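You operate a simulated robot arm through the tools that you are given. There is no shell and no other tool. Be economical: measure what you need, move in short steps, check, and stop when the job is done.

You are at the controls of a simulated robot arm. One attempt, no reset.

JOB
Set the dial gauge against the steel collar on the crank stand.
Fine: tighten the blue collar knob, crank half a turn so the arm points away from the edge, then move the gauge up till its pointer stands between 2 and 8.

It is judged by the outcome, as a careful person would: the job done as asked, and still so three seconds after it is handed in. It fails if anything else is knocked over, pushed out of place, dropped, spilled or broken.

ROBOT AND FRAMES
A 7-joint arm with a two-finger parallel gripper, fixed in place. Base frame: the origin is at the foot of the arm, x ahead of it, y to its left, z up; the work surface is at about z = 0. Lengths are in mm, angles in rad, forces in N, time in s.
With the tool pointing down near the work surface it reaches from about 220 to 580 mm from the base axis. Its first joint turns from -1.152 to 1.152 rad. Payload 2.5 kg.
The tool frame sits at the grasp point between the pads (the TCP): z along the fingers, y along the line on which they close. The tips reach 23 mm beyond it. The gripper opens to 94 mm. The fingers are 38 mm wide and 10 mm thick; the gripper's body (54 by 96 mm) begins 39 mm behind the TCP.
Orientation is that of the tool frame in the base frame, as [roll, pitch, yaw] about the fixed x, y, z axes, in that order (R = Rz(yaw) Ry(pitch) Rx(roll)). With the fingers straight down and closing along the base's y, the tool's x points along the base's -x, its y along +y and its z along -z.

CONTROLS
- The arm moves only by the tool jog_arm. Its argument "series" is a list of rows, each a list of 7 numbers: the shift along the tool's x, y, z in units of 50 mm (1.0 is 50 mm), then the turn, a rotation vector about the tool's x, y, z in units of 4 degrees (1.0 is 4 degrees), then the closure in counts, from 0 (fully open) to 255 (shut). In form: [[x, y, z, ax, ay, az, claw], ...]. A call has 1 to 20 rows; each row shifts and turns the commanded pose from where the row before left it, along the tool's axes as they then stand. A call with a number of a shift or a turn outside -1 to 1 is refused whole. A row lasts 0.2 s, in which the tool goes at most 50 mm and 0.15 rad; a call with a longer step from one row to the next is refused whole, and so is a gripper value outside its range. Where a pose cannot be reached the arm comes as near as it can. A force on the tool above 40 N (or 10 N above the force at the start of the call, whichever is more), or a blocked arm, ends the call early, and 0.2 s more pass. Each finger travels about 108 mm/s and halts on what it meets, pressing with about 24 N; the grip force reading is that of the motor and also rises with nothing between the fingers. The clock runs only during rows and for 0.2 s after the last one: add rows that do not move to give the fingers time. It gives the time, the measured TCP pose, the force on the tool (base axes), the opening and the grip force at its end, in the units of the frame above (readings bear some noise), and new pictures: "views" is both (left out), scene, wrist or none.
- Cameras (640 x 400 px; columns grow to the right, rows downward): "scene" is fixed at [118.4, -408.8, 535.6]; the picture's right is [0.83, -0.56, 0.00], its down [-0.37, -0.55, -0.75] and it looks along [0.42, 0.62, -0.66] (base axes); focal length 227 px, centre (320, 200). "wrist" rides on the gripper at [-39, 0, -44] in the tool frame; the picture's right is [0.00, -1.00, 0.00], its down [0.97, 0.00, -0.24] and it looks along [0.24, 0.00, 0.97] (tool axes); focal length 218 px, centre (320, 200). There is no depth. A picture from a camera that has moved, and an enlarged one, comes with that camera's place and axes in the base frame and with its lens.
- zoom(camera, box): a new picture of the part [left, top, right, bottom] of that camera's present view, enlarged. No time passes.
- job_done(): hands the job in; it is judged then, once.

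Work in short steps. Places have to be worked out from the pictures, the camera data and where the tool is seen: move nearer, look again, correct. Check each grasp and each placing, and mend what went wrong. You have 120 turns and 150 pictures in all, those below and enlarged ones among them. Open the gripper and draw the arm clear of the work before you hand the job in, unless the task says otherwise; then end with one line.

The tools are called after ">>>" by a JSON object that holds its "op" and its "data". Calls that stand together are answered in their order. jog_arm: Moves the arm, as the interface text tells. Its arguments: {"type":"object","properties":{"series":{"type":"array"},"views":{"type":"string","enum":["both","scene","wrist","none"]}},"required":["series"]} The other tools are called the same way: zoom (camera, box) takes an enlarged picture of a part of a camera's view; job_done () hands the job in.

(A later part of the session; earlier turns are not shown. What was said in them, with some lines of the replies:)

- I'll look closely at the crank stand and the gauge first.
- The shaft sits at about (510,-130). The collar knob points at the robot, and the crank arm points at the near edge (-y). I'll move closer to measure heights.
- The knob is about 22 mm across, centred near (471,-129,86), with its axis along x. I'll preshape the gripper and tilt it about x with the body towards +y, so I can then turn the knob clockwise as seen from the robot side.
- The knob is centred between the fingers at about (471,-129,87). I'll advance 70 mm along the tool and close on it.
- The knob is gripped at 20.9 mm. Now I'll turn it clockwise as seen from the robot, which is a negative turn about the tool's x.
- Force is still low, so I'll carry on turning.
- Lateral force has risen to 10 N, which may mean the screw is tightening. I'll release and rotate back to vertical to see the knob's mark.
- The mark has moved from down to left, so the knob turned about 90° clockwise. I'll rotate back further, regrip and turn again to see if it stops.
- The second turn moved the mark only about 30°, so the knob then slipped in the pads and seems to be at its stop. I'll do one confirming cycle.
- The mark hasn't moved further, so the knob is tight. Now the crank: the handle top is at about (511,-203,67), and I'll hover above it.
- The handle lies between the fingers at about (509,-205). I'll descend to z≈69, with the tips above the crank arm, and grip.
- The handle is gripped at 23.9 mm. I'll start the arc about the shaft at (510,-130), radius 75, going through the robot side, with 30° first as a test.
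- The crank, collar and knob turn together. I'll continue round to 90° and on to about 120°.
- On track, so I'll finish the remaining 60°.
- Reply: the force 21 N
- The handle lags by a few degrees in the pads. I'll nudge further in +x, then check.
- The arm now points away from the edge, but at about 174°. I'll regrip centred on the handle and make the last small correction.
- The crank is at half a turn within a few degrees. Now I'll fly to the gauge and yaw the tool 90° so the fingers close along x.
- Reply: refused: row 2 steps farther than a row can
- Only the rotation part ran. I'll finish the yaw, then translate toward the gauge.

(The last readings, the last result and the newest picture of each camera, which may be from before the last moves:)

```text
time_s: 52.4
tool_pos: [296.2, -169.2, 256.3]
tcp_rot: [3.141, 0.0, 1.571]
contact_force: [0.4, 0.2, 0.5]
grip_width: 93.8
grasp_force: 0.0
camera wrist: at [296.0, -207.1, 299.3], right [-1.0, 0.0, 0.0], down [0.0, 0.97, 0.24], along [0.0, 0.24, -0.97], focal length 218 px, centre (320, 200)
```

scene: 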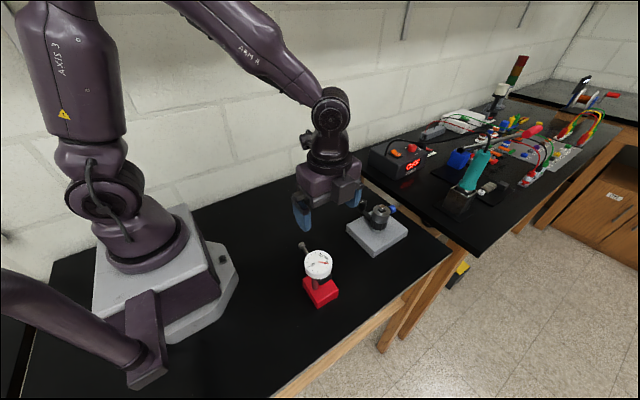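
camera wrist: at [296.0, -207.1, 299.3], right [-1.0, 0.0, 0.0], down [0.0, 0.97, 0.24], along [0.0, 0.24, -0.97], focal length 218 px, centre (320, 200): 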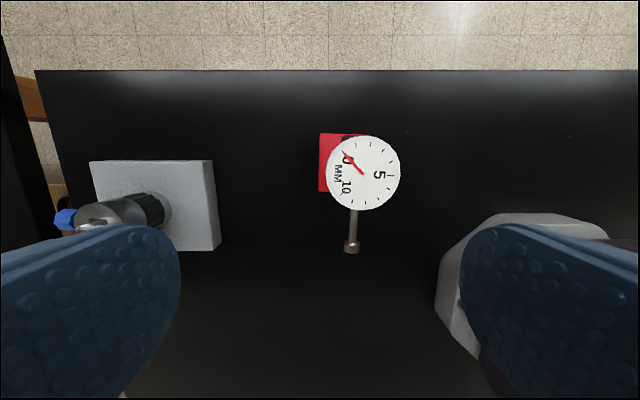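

I want the plunger height compared with the collar height. I'll zoom here, then shift 110 mm in x for parallax.

>>> {"op": "zoom", "data": {"camera": "wrist", "box": [300, 120, 420, 260]}}

>>> {"op": "jog_arm", "data": {"series": [[0, 0.75, 0, 0, 0, 0, 0], [0, 0.75, 0, 0, 0, 0, 0], [0, 0.7, 0, 0, 0, 0, 0], [0, 0, 0, 0, 0, 0, 0]], "views": "wrist"}}

>>> {"op": "zoom", "data": {"camera": "wrist", "box": [420, 120, 540, 260]}}

>>> {"op": "zoom", "data": {"camera": "wrist", "box": [140, 120, 320, 270]}}

```text
2.86 times, centred on (360, 190) of wrist
camera zoom: at [296.0, -207.1, 299.3], right [-1.0, 0.0, 0.0], down [0.0, 0.97, 0.24], along [0.0, 0.24, -0.97], focal length 624 px, centre (206, 229)
```

zoom: 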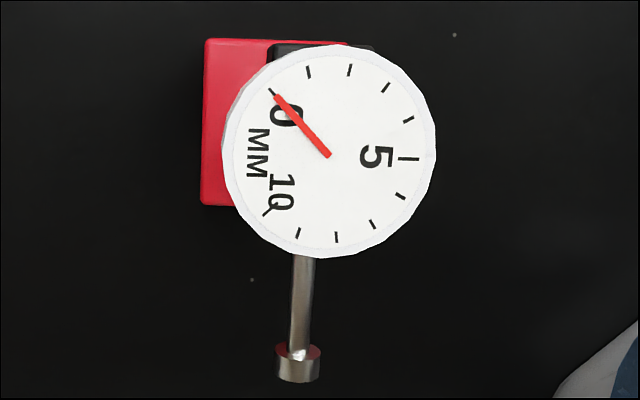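

```text
time_s: 53.4
tool_pos: [408.8, -168.2, 255.4]
tcp_rot: [3.14, 0.0, 1.572]
contact_force: [0.3, 0.5, -0.3]
grip_width: 93.9
grasp_force: 0.1
camera wrist: at [408.8, -206.5, 300.0], right [-1.0, 0.0, 0.0], down [0.0, 0.97, 0.24], along [0.0, 0.24, -0.97], focal length 218 px, centre (320, 200)
```

wrist: 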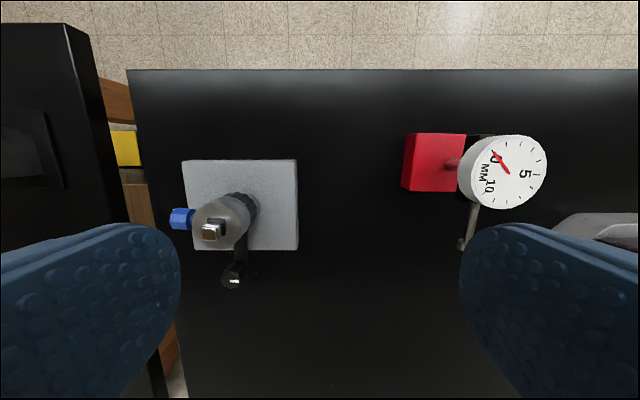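

```text
2.86 times, centred on (480, 190) of wrist
camera zoom: at [408.8, -206.5, 300.0], right [-1.0, 0.0, 0.0], down [0.0, 0.97, 0.24], along [0.0, 0.24, -0.97], focal length 624 px, centre (-137, 229)
```

zoom: 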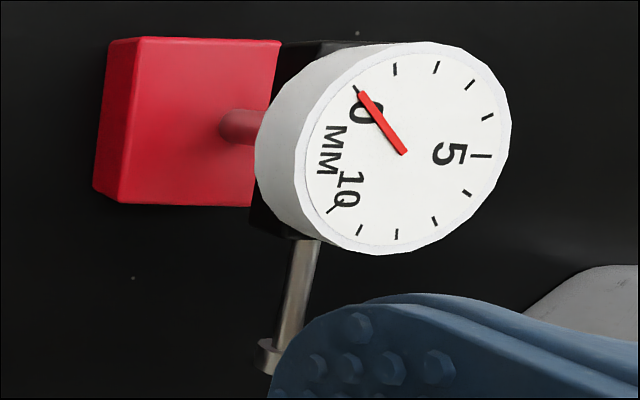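

```text
2.67 times, centred on (230, 195) of wrist
camera zoom: at [408.8, -206.5, 300.0], right [-1.0, 0.0, 0.0], down [0.0, 0.97, 0.24], along [0.0, 0.24, -0.97], focal length 582 px, centre (560, 213)
```

zoom: 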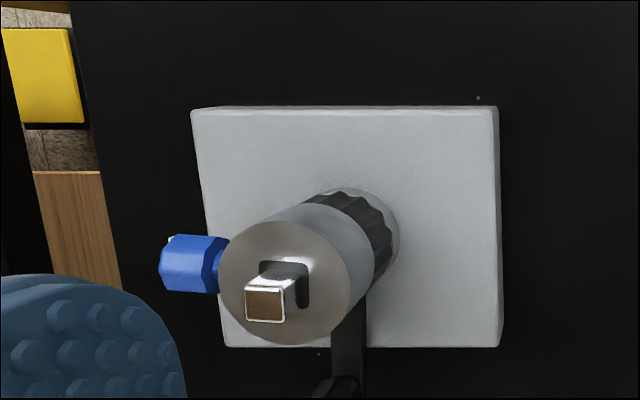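

The dial face is at z≈130, centred near (262.5,-187) and about 60 mm across. The plunger runs at z≈100, near the collar's upper part. I'll hover over the dial to align before grasping.

>>> {"op": "jog_arm", "data": {"series": [[-0.1, -0.8, 0, 0, 0, 0, 0], [-0.1, -0.8, 0, 0, 0, 0, 0], [-0.1, -0.8, 0, 0, 0, 0, 0], [-0.08, -0.53, 0, 0, 0, 0, 0], [0, 0, 0.5, 0, 0, 0, 0], [0, 0, 0.5, 0, 0, 0, 0], [0, 0, 0.5, 0, 0, 0, 0], [0, 0, 0, 0, 0, 0, 0]]}}

>>> {"op": "zoom", "data": {"camera": "scene", "box": [260, 210, 380, 310]}}

```text
time_s: 55.2
tool_pos: [266.1, -188.8, 180.2]
tcp_rot: [-3.141, 0.0, 1.57]
contact_force: [0.4, -0.6, -0.2]
grip_width: 93.9
grasp_force: 0.0
camera wrist: at [265.3, -226.6, 224.5], right [-1.0, 0.0, 0.0], down [0.0, 0.97, 0.24], along [0.0, 0.24, -0.97], focal length 218 px, centre (320, 200)
```

scene: 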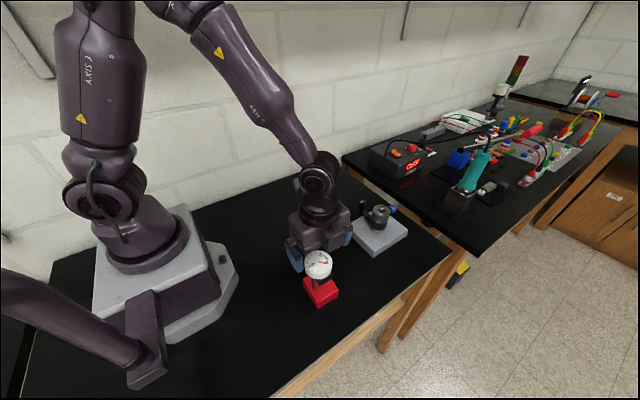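
wrist: 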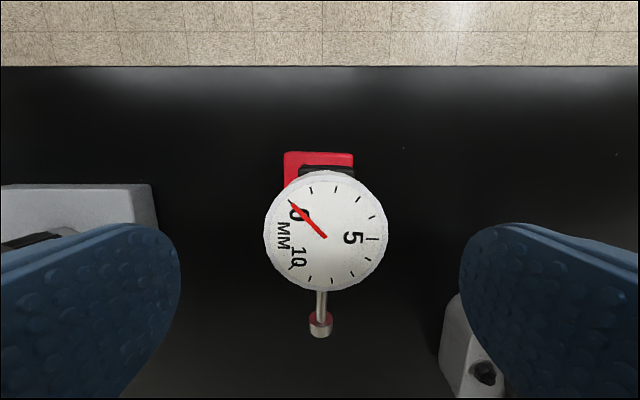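

```text
4.00 times, centred on (320, 260) of scene
camera zoom: at [118.4, -408.8, 535.6], right [0.83, -0.56, 0.0], down [-0.37, -0.55, -0.75], along [0.42, 0.62, -0.66], focal length 907 px, centre (320, -40)
```

zoom: 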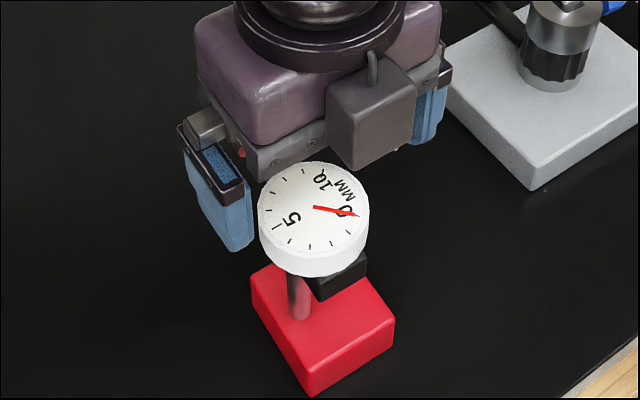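

The dial is centred at (263,-188) under the gripper. I'll descend to z≈120 and close on its rim.

>>> {"op": "jog_arm", "data": {"series": [[0, -0.05, 0.4, 0, 0, 0, 0], [0, 0, 0.4, 0, 0, 0, 0], [0, 0, 0.4, 0, 0, 0, 0], [0, 0, 0, 0, 0, 0, 60], [0, 0, 0, 0, 0, 0, 80], [0, 0, 0, 0, 0, 0, 255], [0, 0, 0, 0, 0, 0, 255], [0, 0, 0, 0, 0, 0, 255]]}}

>>> {"op": "zoom", "data": {"camera": "scene", "box": [260, 210, 380, 310]}}

```text
time_s: 57.0
tool_pos: [260.5, -188.6, 121.1]
tcp_rot: [3.142, -0.001, 1.571]
contact_force: [1.5, -1.1, 0.8]
grip_width: 57.7
grasp_force: 24.3
camera wrist: at [260.5, -226.3, 165.4], right [-1.0, 0.0, 0.0], down [0.0, 0.97, 0.24], along [0.0, 0.24, -0.97], focal length 218 px, centre (320, 200)
```

scene: 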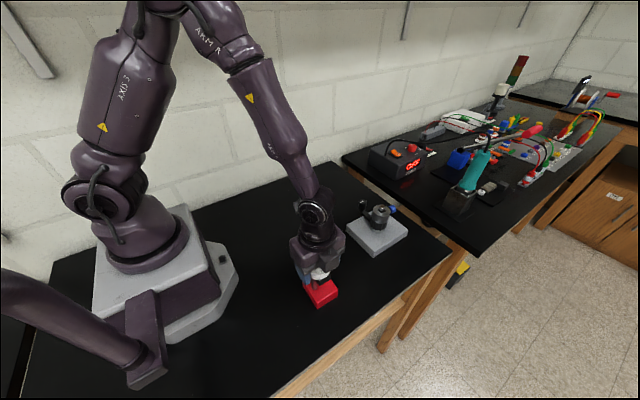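
wrist: 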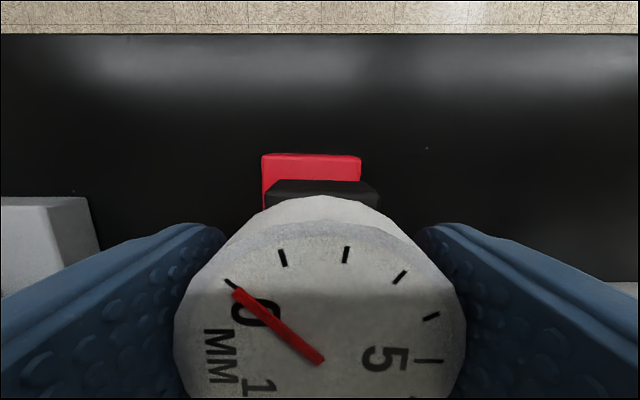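

```text
4.00 times, centred on (320, 260) of scene
camera zoom: at [118.4, -408.8, 535.6], right [0.83, -0.56, 0.0], down [-0.37, -0.55, -0.75], along [0.42, 0.62, -0.66], focal length 907 px, centre (320, -40)
```

zoom: 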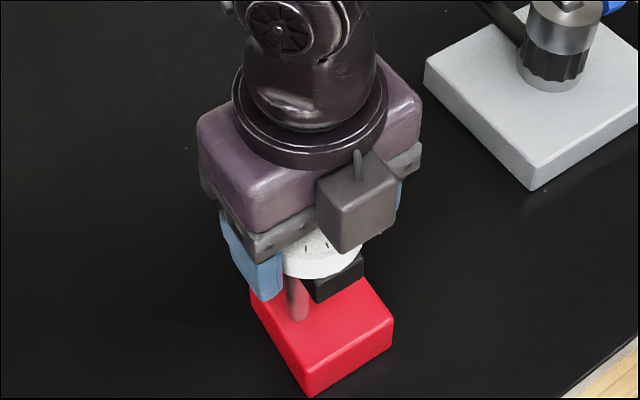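

The grip is firm at 57.7 mm, and the pointer is visible to the wrist camera. I'll lift 15 mm and check that the whole gauge comes along.

>>> {"op": "jog_arm", "data": {"series": [[0, 0, -0.1, 0, 0, 0, 255], [0, 0, -0.1, 0, 0, 0, 255], [0, 0, -0.1, 0, 0, 0, 255], [0, 0, 0, 0, 0, 0, 255]], "views": "wrist"}}

>>> {"op": "zoom", "data": {"camera": "scene", "box": [260, 210, 380, 310]}}

```text
time_s: 58.0
tool_pos: [260.2, -188.8, 135.7]
tcp_rot: [3.141, -0.001, 1.57]
contact_force: [-0.8, 0.3, -5.7]
grip_width: 57.9
grasp_force: 24.3
camera wrist: at [259.7, -226.0, 180.4], right [-1.0, 0.0, 0.0], down [0.0, 0.97, 0.24], along [0.0, 0.24, -0.97], focal length 218 px, centre (320, 200)
```

wrist: 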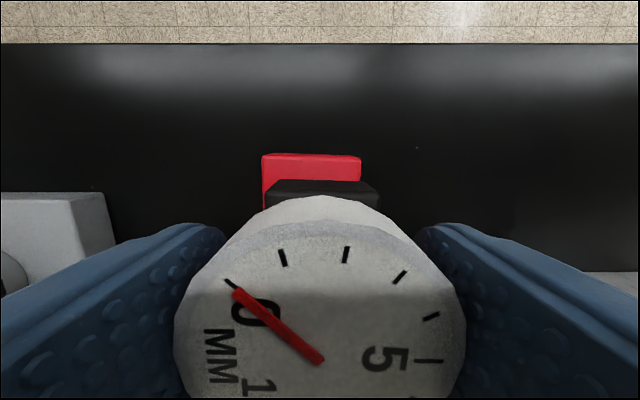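

```text
4.00 times, centred on (320, 260) of scene
camera zoom: at [118.4, -408.8, 535.6], right [0.83, -0.56, 0.0], down [-0.37, -0.55, -0.75], along [0.42, 0.62, -0.66], focal length 907 px, centre (320, -40)
```

zoom: 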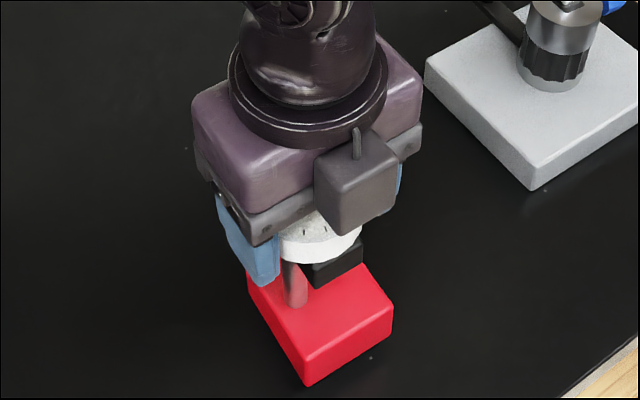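

It lifted cleanly at about 6 N, with no tilt. I'll carry it out to y≈-253, then along +x to x≈507.

>>> {"op": "jog_arm", "data": {"series": [[-0.32, 0, 0, 0, 0, 0, 255], [-0.32, 0, 0, 0, 0, 0, 255], [-0.32, 0, 0, 0, 0, 0, 255], [-0.32, 0, 0, 0, 0, 0, 255], [0, 0.45, 0, 0, 0, 0, 255], [0, 0.5, 0, 0, 0, 0, 255], [0, 0.5, 0, 0, 0, 0, 255], [0, 0.5, 0, 0, 0, 0, 255], [0, 0.5, 0, 0, 0, 0, 255], [0, 0.5, 0, 0, 0, 0, 255], [0, 0.5, 0, 0, 0, 0, 255], [0, 0.5, 0, 0, 0, 0, 255], [0, 0.5, 0, 0, 0, 0, 255], [0, 0.3, 0, 0, 0, 0, 255], [0, 0.19, 0, 0, 0, 0, 255], [0, 0, 0, 0, 0, 0, 255]]}}

>>> {"op": "zoom", "data": {"camera": "scene", "box": [350, 180, 450, 280]}}

```text
time_s: 61.4
tool_pos: [510.3, -253.7, 135.2]
tcp_rot: [3.14, 0.0, 1.571]
contact_force: [-0.7, -0.3, -5.7]
grip_width: 57.7
grasp_force: 23.9
camera wrist: at [510.0, -291.6, 178.8], right [-1.0, 0.0, 0.0], down [0.0, 0.97, 0.24], along [0.0, 0.24, -0.97], focal length 218 px, centre (320, 200)
```

scene: 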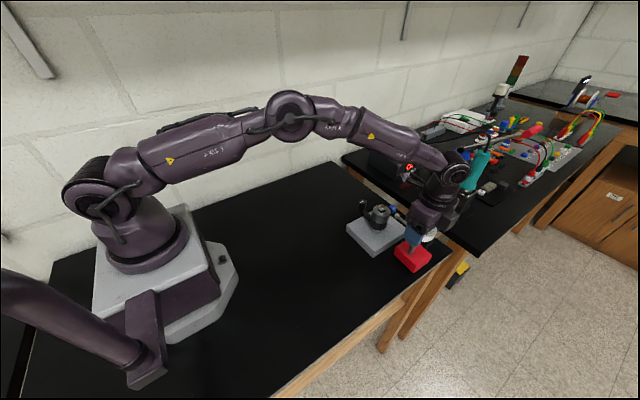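
wrist: 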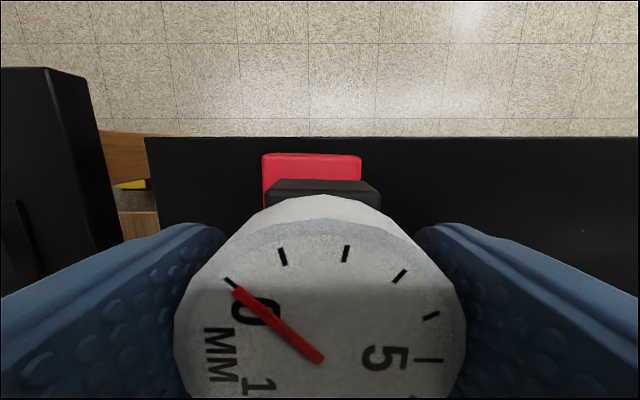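

```text
4.00 times, centred on (400, 230) of scene
camera zoom: at [118.4, -408.8, 535.5], right [0.83, -0.56, 0.0], down [-0.37, -0.55, -0.75], along [0.42, 0.62, -0.66], focal length 907 px, centre (0, 80)
```

zoom: 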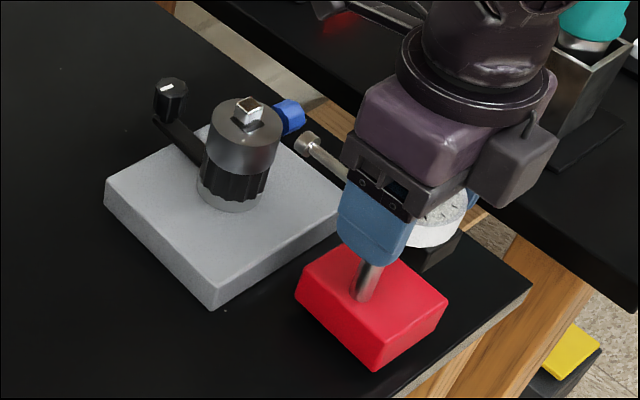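

The plunger faces the collar and the base is clear of the plate. I'll lower the gauge to the table.

>>> {"op": "jog_arm", "data": {"series": [[0, 0, 0.1, 0, 0, 0, 255], [0, 0, 0.1, 0, 0, 0, 255], [0, 0, 0.08, 0, 0, 0, 255], [0, 0, 0, 0, 0, 0, 255]], "views": "none"}}

>>> {"op": "zoom", "data": {"camera": "scene", "box": [350, 180, 450, 280]}}

```text
time_s: 62.4
tool_pos: [508.4, -254.4, 120.9]
tcp_rot: [3.141, 0.0, 1.571]
contact_force: [-0.4, 0.9, -5.4]
grip_width: 58.0
grasp_force: 24.0
```

```text
4.00 times, centred on (400, 230) of scene
camera zoom: at [118.4, -408.8, 535.5], right [0.83, -0.56, 0.0], down [-0.37, -0.55, -0.75], along [0.42, 0.62, -0.66], focal length 907 px, centre (0, 80)
```

zoom: 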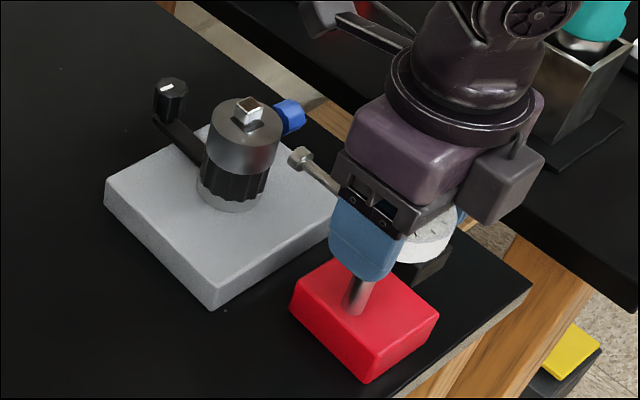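

The plunger height relative to the collar still needs confirming. I'll set the gauge fully on the table and creep toward the collar while watching the pointer.

>>> {"op": "jog_arm", "data": {"series": [[0, 0, 0.03, 0, 0, 0, 255], [0, 0, 0, 0, 0, 0, 255], [0.1, 0, 0, 0, 0, 0, 255], [0.1, 0, 0, 0, 0, 0, 255], [0, 0, 0, 0, 0, 0, 255]], "views": "wrist"}}

>>> {"op": "zoom", "data": {"camera": "scene", "box": [370, 190, 430, 250]}}

```text
time_s: 63.6
tool_pos: [509.1, -243.8, 120.5]
tcp_rot: [3.14, 0.001, 1.57]
contact_force: [-0.2, -3.3, 3.1]
grip_width: 57.7
grasp_force: 23.6
camera wrist: at [507.3, -280.8, 165.4], right [-1.0, 0.0, 0.0], down [0.0, 0.97, 0.24], along [0.0, 0.24, -0.97], focal length 218 px, centre (320, 200)
```

wrist: 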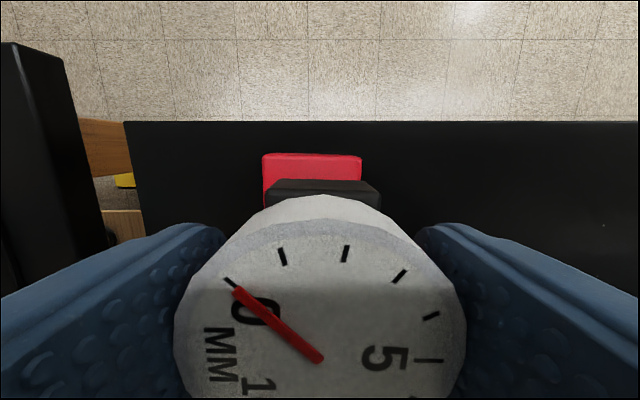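

```text
6.67 times, centred on (400, 220) of scene
camera zoom: at [118.3, -408.8, 535.6], right [0.83, -0.56, 0.0], down [-0.37, -0.55, -0.75], along [0.42, 0.62, -0.66], focal length 1511 px, centre (-213, 67)
```

zoom: 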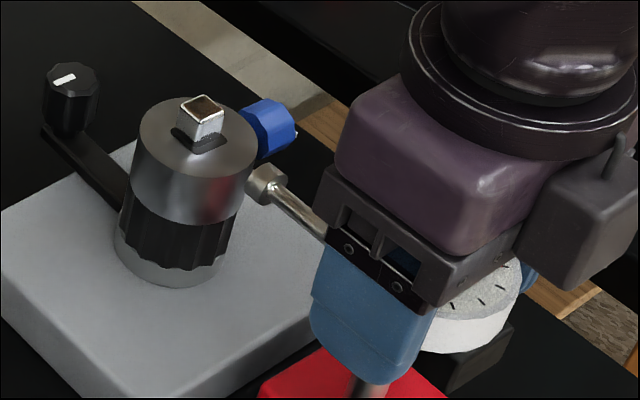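

Still reading 0, and the cap is about 10 mm from the collar. I'll creep in 2 mm steps.

>>> {"op": "jog_arm", "data": {"series": [[0.04, 0, 0, 0, 0, 0, 255], [0.04, 0, 0, 0, 0, 0, 255], [0.04, 0, 0, 0, 0, 0, 255], [0, 0, 0, 0, 0, 0, 255]], "views": "wrist"}}

>>> {"op": "zoom", "data": {"camera": "scene", "box": [370, 190, 430, 250]}}

```text
time_s: 64.6
tool_pos: [507.5, -235.8, 119.5]
tcp_rot: [3.139, 0.002, 1.57]
contact_force: [1.4, -5.7, 11.2]
grip_width: 58.0
grasp_force: 23.7
camera wrist: at [507.1, -274.8, 165.1], right [-1.0, 0.0, 0.0], down [0.0, 0.97, 0.24], along [0.0, 0.24, -0.97], focal length 218 px, centre (320, 200)
```

wrist: 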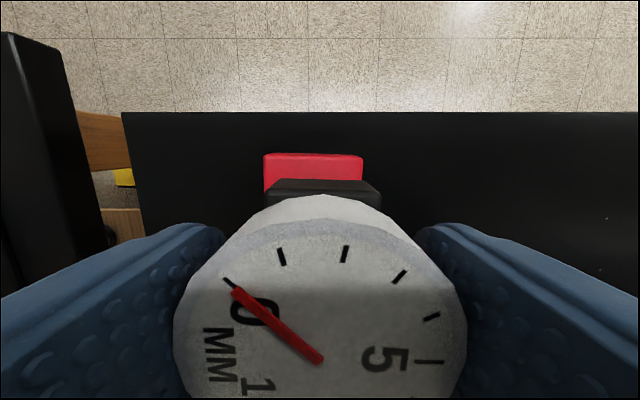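

```text
6.67 times, centred on (400, 220) of scene
camera zoom: at [118.3, -408.8, 535.6], right [0.83, -0.56, 0.0], down [-0.37, -0.55, -0.75], along [0.42, 0.62, -0.66], focal length 1511 px, centre (-213, 67)
```

zoom: 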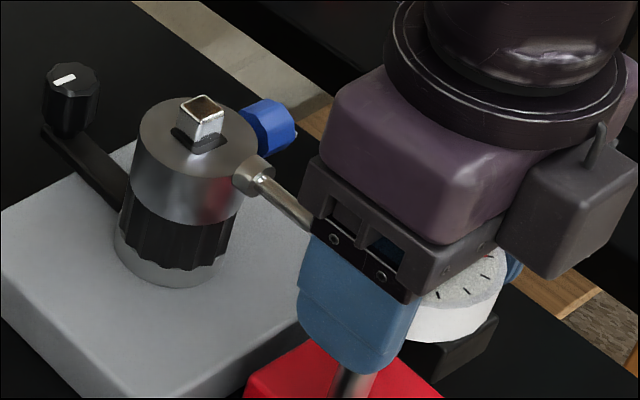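

>>> {"op": "jog_arm", "data": {"series": [[0.04, 0, -0.01, 0, 0, 0, 255], [0.04, 0, 0, 0, 0, 0, 255], [0, 0, 0, 0, 0, 0, 255]], "views": "wrist"}}

>>> {"op": "zoom", "data": {"camera": "scene", "box": [375, 195, 415, 235]}}

```text
time_s: 65.4
tool_pos: [506.7, -232.5, 120.7]
tcp_rot: [3.142, 0.0, 1.571]
contact_force: [0.7, -5.8, 6.2]
grip_width: 57.7
grasp_force: 24.3
camera wrist: at [506.3, -270.0, 165.0], right [-1.0, 0.0, 0.0], down [0.0, 0.97, 0.24], along [0.0, 0.24, -0.97], focal length 218 px, centre (320, 200)
```

wrist: 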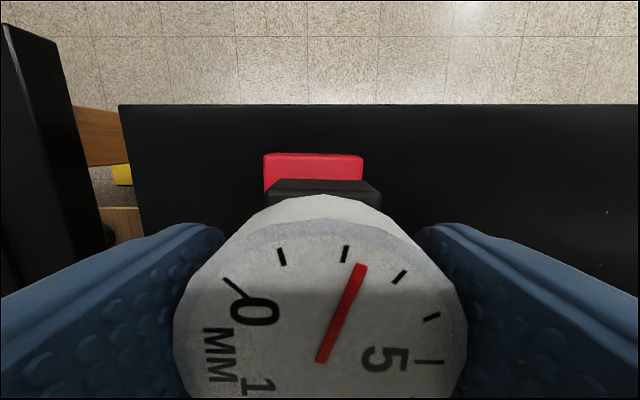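

```text
10.00 times, centred on (395, 215) of scene
camera zoom: at [118.3, -408.8, 535.6], right [0.83, -0.56, 0.0], down [-0.37, -0.55, -0.75], along [0.42, 0.62, -0.66], focal length 2267 px, centre (-430, 50)
```

zoom: 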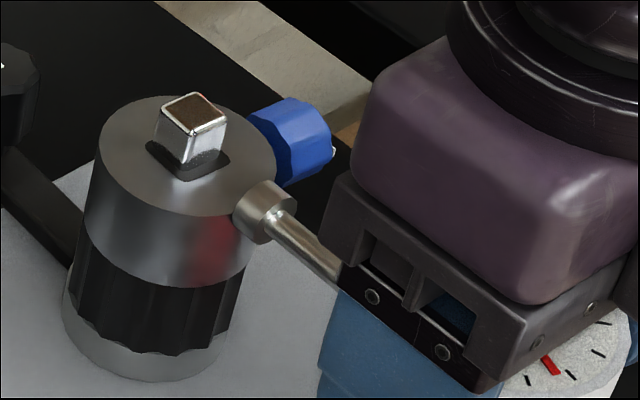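

The plunger touched the collar just where expected, and the pointer reads about 2.3. I'll go 2 mm further, to about 4.3.

>>> {"op": "jog_arm", "data": {"series": [[0.02, 0, 0, 0, 0, 0, 255], [0.02, 0, 0, 0, 0, 0, 255], [0, 0, 0, 0, 0, 0, 255]], "views": "wrist"}}

>>> {"op": "zoom", "data": {"camera": "scene", "box": [370, 200, 440, 270]}}

```text
time_s: 66.2
tool_pos: [506.0, -230.3, 120.7]
tcp_rot: [3.139, 0.003, 1.571]
contact_force: [2.0, -6.4, 9.4]
grip_width: 57.7
grasp_force: 24.1
camera wrist: at [505.8, -268.9, 165.0], right [-1.0, 0.0, 0.0], down [0.0, 0.97, 0.24], along [0.0, 0.24, -0.97], focal length 218 px, centre (320, 200)
```

wrist: 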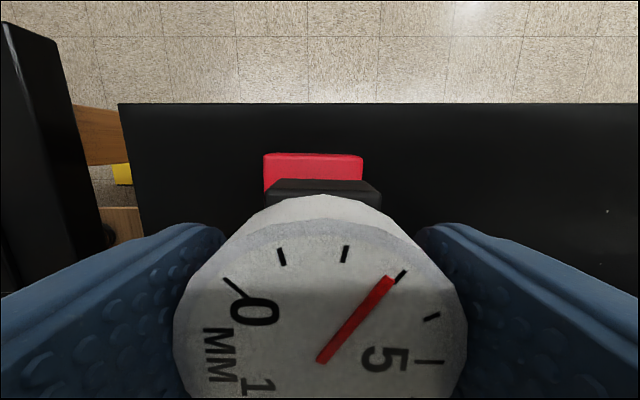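

```text
5.71 times, centred on (405, 235) of scene
camera zoom: at [118.3, -408.8, 535.6], right [0.83, -0.56, 0.0], down [-0.37, -0.55, -0.75], along [0.42, 0.62, -0.66], focal length 1295 px, centre (-166, 0)
```

zoom: 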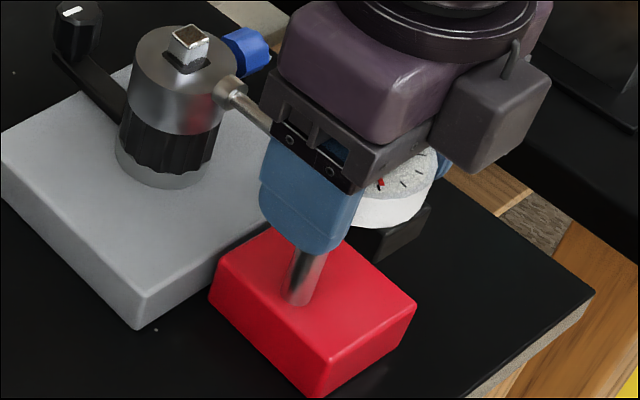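

It reads about 2.9, so I'll go another 2 mm.

>>> {"op": "jog_arm", "data": {"series": [[0.02, 0, -0.01, 0, 0, 0, 255], [0.02, 0, 0, 0, 0, 0, 255], [0, 0, 0, 0, 0, 0, 255], [0, 0, 0, 0, 0, 0, 255]], "views": "wrist"}}

```text
time_s: 67.2
tool_pos: [505.9, -229.1, 120.0]
tcp_rot: [-3.14, 0.0, 1.569]
contact_force: [1.6, -3.3, 2.4]
grip_width: 57.9
grasp_force: 23.9
camera wrist: at [505.0, -266.5, 164.9], right [-1.0, 0.0, 0.0], down [0.0, 0.97, 0.24], along [0.0, 0.24, -0.97], focal length 218 px, centre (320, 200)
```

wrist: 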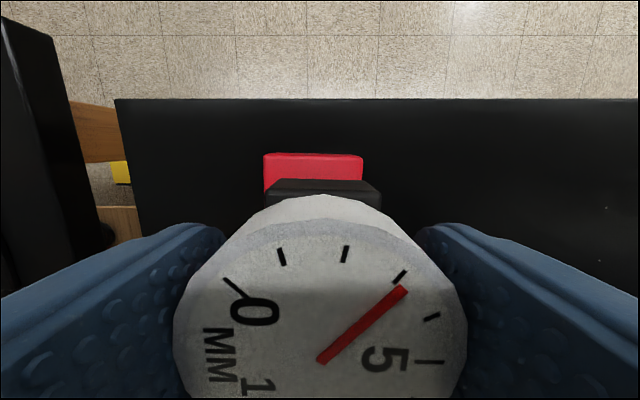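

Only about 3.2 after another 2 mm. I'll check whether the stand or the grip is shifting.

>>> {"op": "zoom", "data": {"camera": "scene", "box": [370, 200, 440, 270]}}

>>> {"op": "zoom", "data": {"camera": "scene", "box": [340, 180, 420, 260]}}

```text
5.71 times, centred on (405, 235) of scene
camera zoom: at [118.3, -408.8, 535.6], right [0.83, -0.56, 0.0], down [-0.37, -0.55, -0.75], along [0.42, 0.62, -0.66], focal length 1295 px, centre (-166, 0)
```

zoom: 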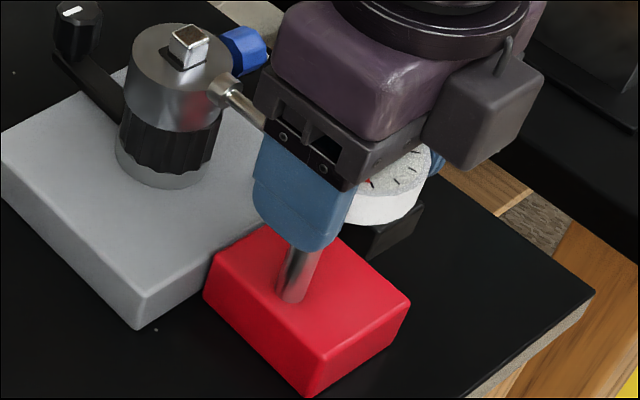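

```text
5.00 times, centred on (380, 220) of scene
camera zoom: at [118.3, -408.8, 535.6], right [0.83, -0.56, 0.0], down [-0.37, -0.55, -0.75], along [0.42, 0.62, -0.66], focal length 1133 px, centre (20, 100)
```

zoom: 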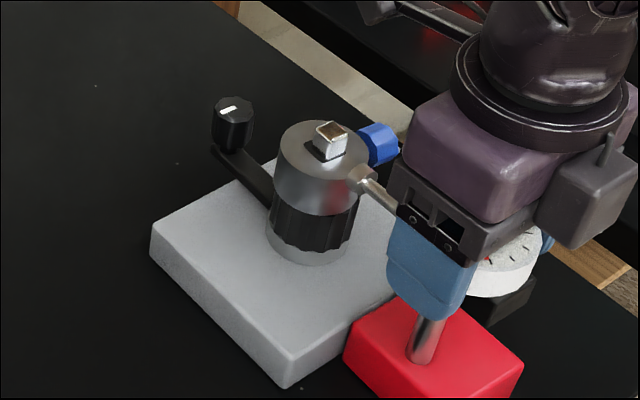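

The stand hasn't moved. I'll advance 1 mm more, wait, and read again.

>>> {"op": "jog_arm", "data": {"series": [[0.025, 0.02, 0, 0, 0, 0, 255], [0, 0, 0, 0, 0, 0, 255], [0, 0, 0, 0, 0, 0, 255], [0, 0, 0, 0, 0, 0, 255]], "views": "wrist"}}

```text
time_s: 68.2
tool_pos: [506.7, -228.0, 120.0]
tcp_rot: [-3.141, 0.002, 1.572]
contact_force: [-3.5, -1.9, 2.0]
grip_width: 57.9
grasp_force: 24.1
camera wrist: at [506.1, -265.4, 164.9], right [-1.0, 0.0, 0.0], down [0.0, 0.97, 0.24], along [0.0, 0.24, -0.97], focal length 218 px, centre (320, 200)
```

wrist: 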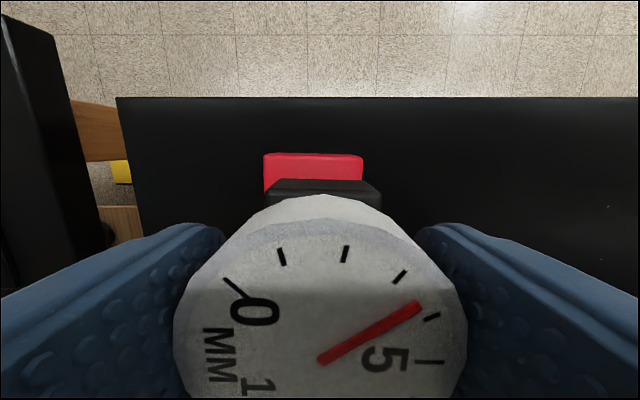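

It reads about 3.7. I'll add 1 mm for margin, then open the gripper and read again.

>>> {"op": "jog_arm", "data": {"series": [[0.02, 0, 0, 0, 0, 0, 255], [0, 0, 0, 0, 0, 0, 255], [0, 0, 0, 0, 0, 0, 255], [0, 0, 0, 0, 0, 0, 80], [0, 0, 0, 0, 0, 0, 50], [0, 0, 0, 0, 0, 0, 10], [0, 0, 0, 0, 0, 0, 0]]}}

>>> {"op": "zoom", "data": {"camera": "scene", "box": [370, 200, 440, 270]}}

```text
time_s: 69.8
tool_pos: [506.4, -226.6, 120.9]
tcp_rot: [-3.141, -0.001, 1.57]
contact_force: [0.0, 0.2, -0.1]
grip_width: 94.1
grasp_force: 0.0
camera wrist: at [506.7, -265.0, 165.3], right [-1.0, 0.0, 0.0], down [0.0, 0.97, 0.24], along [0.0, 0.24, -0.97], focal length 218 px, centre (320, 200)
```

scene: 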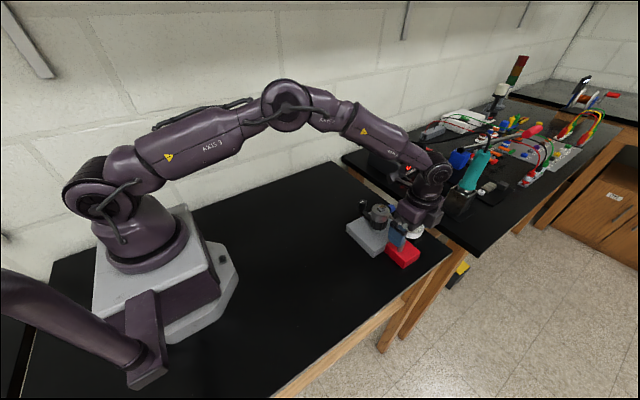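
wrist: 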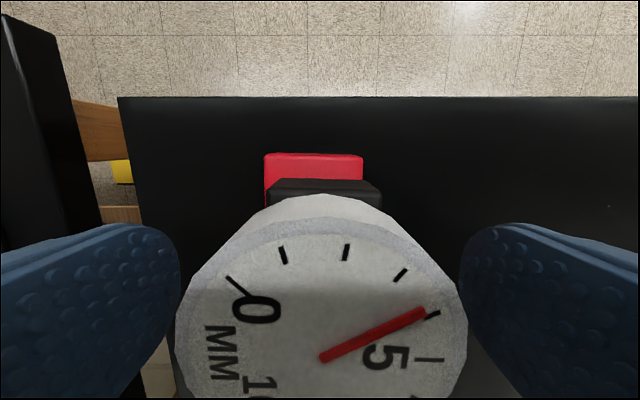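

```text
5.71 times, centred on (405, 235) of scene
camera zoom: at [118.4, -408.8, 535.6], right [0.83, -0.56, 0.0], down [-0.37, -0.55, -0.75], along [0.42, 0.62, -0.66], focal length 1295 px, centre (-166, 0)
```

zoom: 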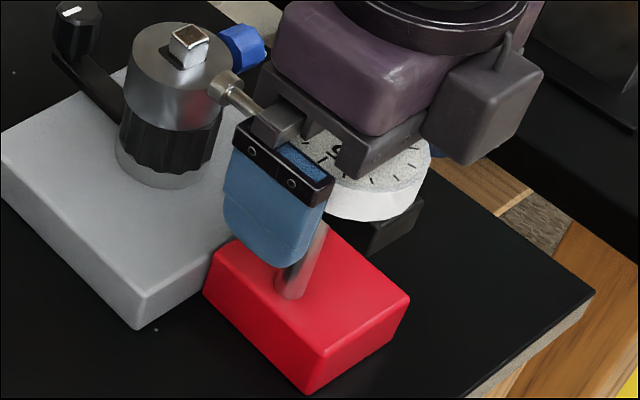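

It holds at about 3.9 after release. I'll withdraw straight up, draw back, and check.

>>> {"op": "jog_arm", "data": {"series": [[0, 0, -0.3, 0, 0, 0, 0], [0, 0, -0.6, 0, 0, 0, 0], [0, 0, -0.8, 0, 0, 0, 0], [0, 0, -0.8, 0, 0, 0, 0], [0, -0.5, -0.5, 0, 0, 0, 0], [0, -0.8, 0, 0, 0, 0, 0], [0, -0.8, 0, 0, 0, 0, 0], [0, 0, 0, 0, 0, 0, 0]]}}

>>> {"op": "zoom", "data": {"camera": "scene", "box": [350, 190, 440, 270]}}

```text
time_s: 71.6
tool_pos: [404.0, -224.4, 275.4]
tcp_rot: [3.141, 0.001, 1.57]
contact_force: [-1.1, 0.0, 0.1]
grip_width: 94.0
grasp_force: 0.0
camera wrist: at [403.6, -262.7, 319.4], right [-1.0, 0.0, 0.0], down [0.0, 0.97, 0.24], along [0.0, 0.24, -0.97], focal length 218 px, centre (320, 200)
```

scene: 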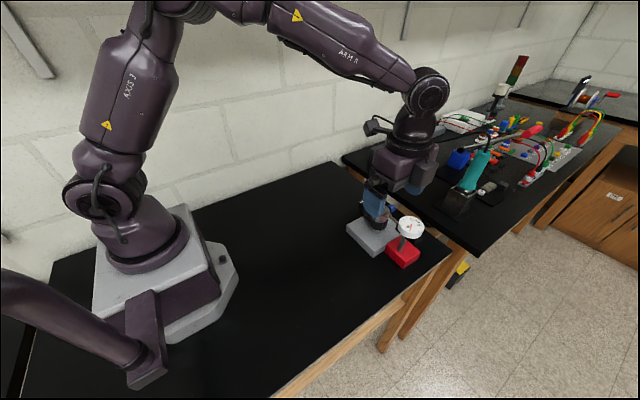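
wrist: 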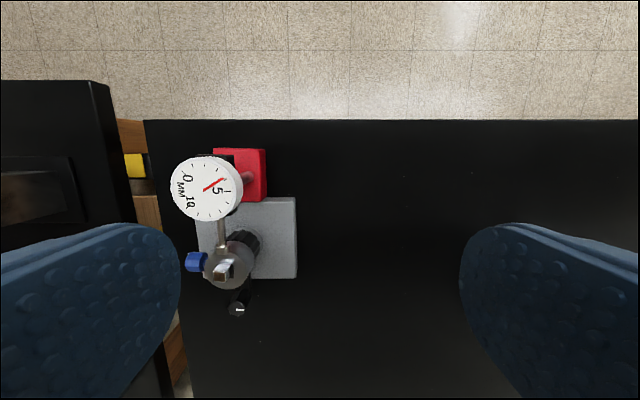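

```text
5.00 times, centred on (395, 230) of scene
camera zoom: at [118.3, -408.8, 535.6], right [0.83, -0.56, 0.0], down [-0.37, -0.55, -0.75], along [0.42, 0.62, -0.66], focal length 1133 px, centre (-55, 50)
```

zoom: 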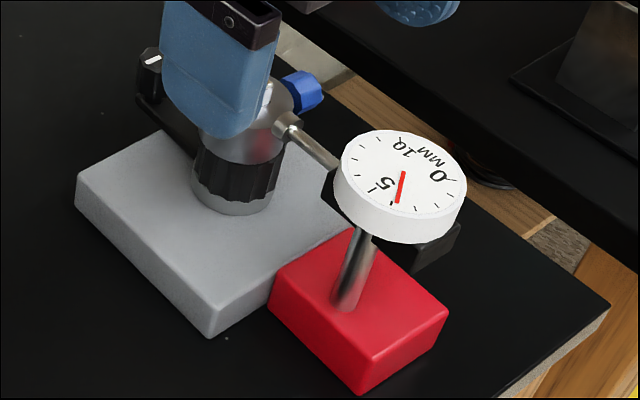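

The reading is steady near 4, the arm points away from the edge and the collar knob is at the far side. I'll draw back a little more and take one last look.

>>> {"op": "jog_arm", "data": {"series": [[0, -0.8, 0, 0, 0, 0, 0], [0, -0.8, 0, 0, 0, 0, 0], [0, -0.5, 0, 0, 0, 0, 0], [0, 0, 0, 0, 0, 0, 0], [0, 0, 0, 0, 0, 0, 0], [0, 0, 0, 0, 0, 0, 0], [0, 0, 0, 0, 0, 0, 0], [0, 0, 0, 0, 0, 0, 0], [0, 0, 0, 0, 0, 0, 0], [0, 0, 0, 0, 0, 0, 0]], "views": "none"}}

>>> {"op": "zoom", "data": {"camera": "scene", "box": [350, 190, 440, 270]}}

```text
time_s: 73.8
tool_pos: [296.2, -224.5, 271.5]
tcp_rot: [-3.141, 0.001, 1.571]
contact_force: [0.6, -0.3, 0.2]
grip_width: 93.8
grasp_force: 0.0
```

```text
5.00 times, centred on (395, 230) of scene
camera zoom: at [118.4, -408.8, 535.6], right [0.83, -0.56, 0.0], down [-0.37, -0.55, -0.75], along [0.42, 0.62, -0.66], focal length 1133 px, centre (-55, 50)
```

zoom: 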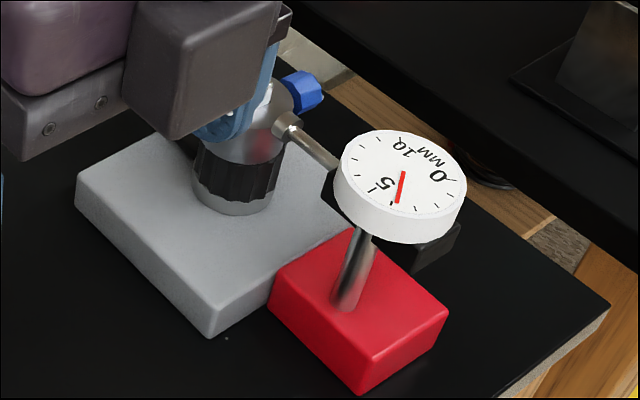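

The pointer is steady at about 4, everything is standing, and the arm is clear. I'm handing it in.

>>> {"op": "job_done", "data": {}}

```text
The job is handed in.
```

The collar knob is tightened, the crank is turned half a turn so its arm points away from the edge, and the gauge rests against the steel collar with its pointer steady at about 4.
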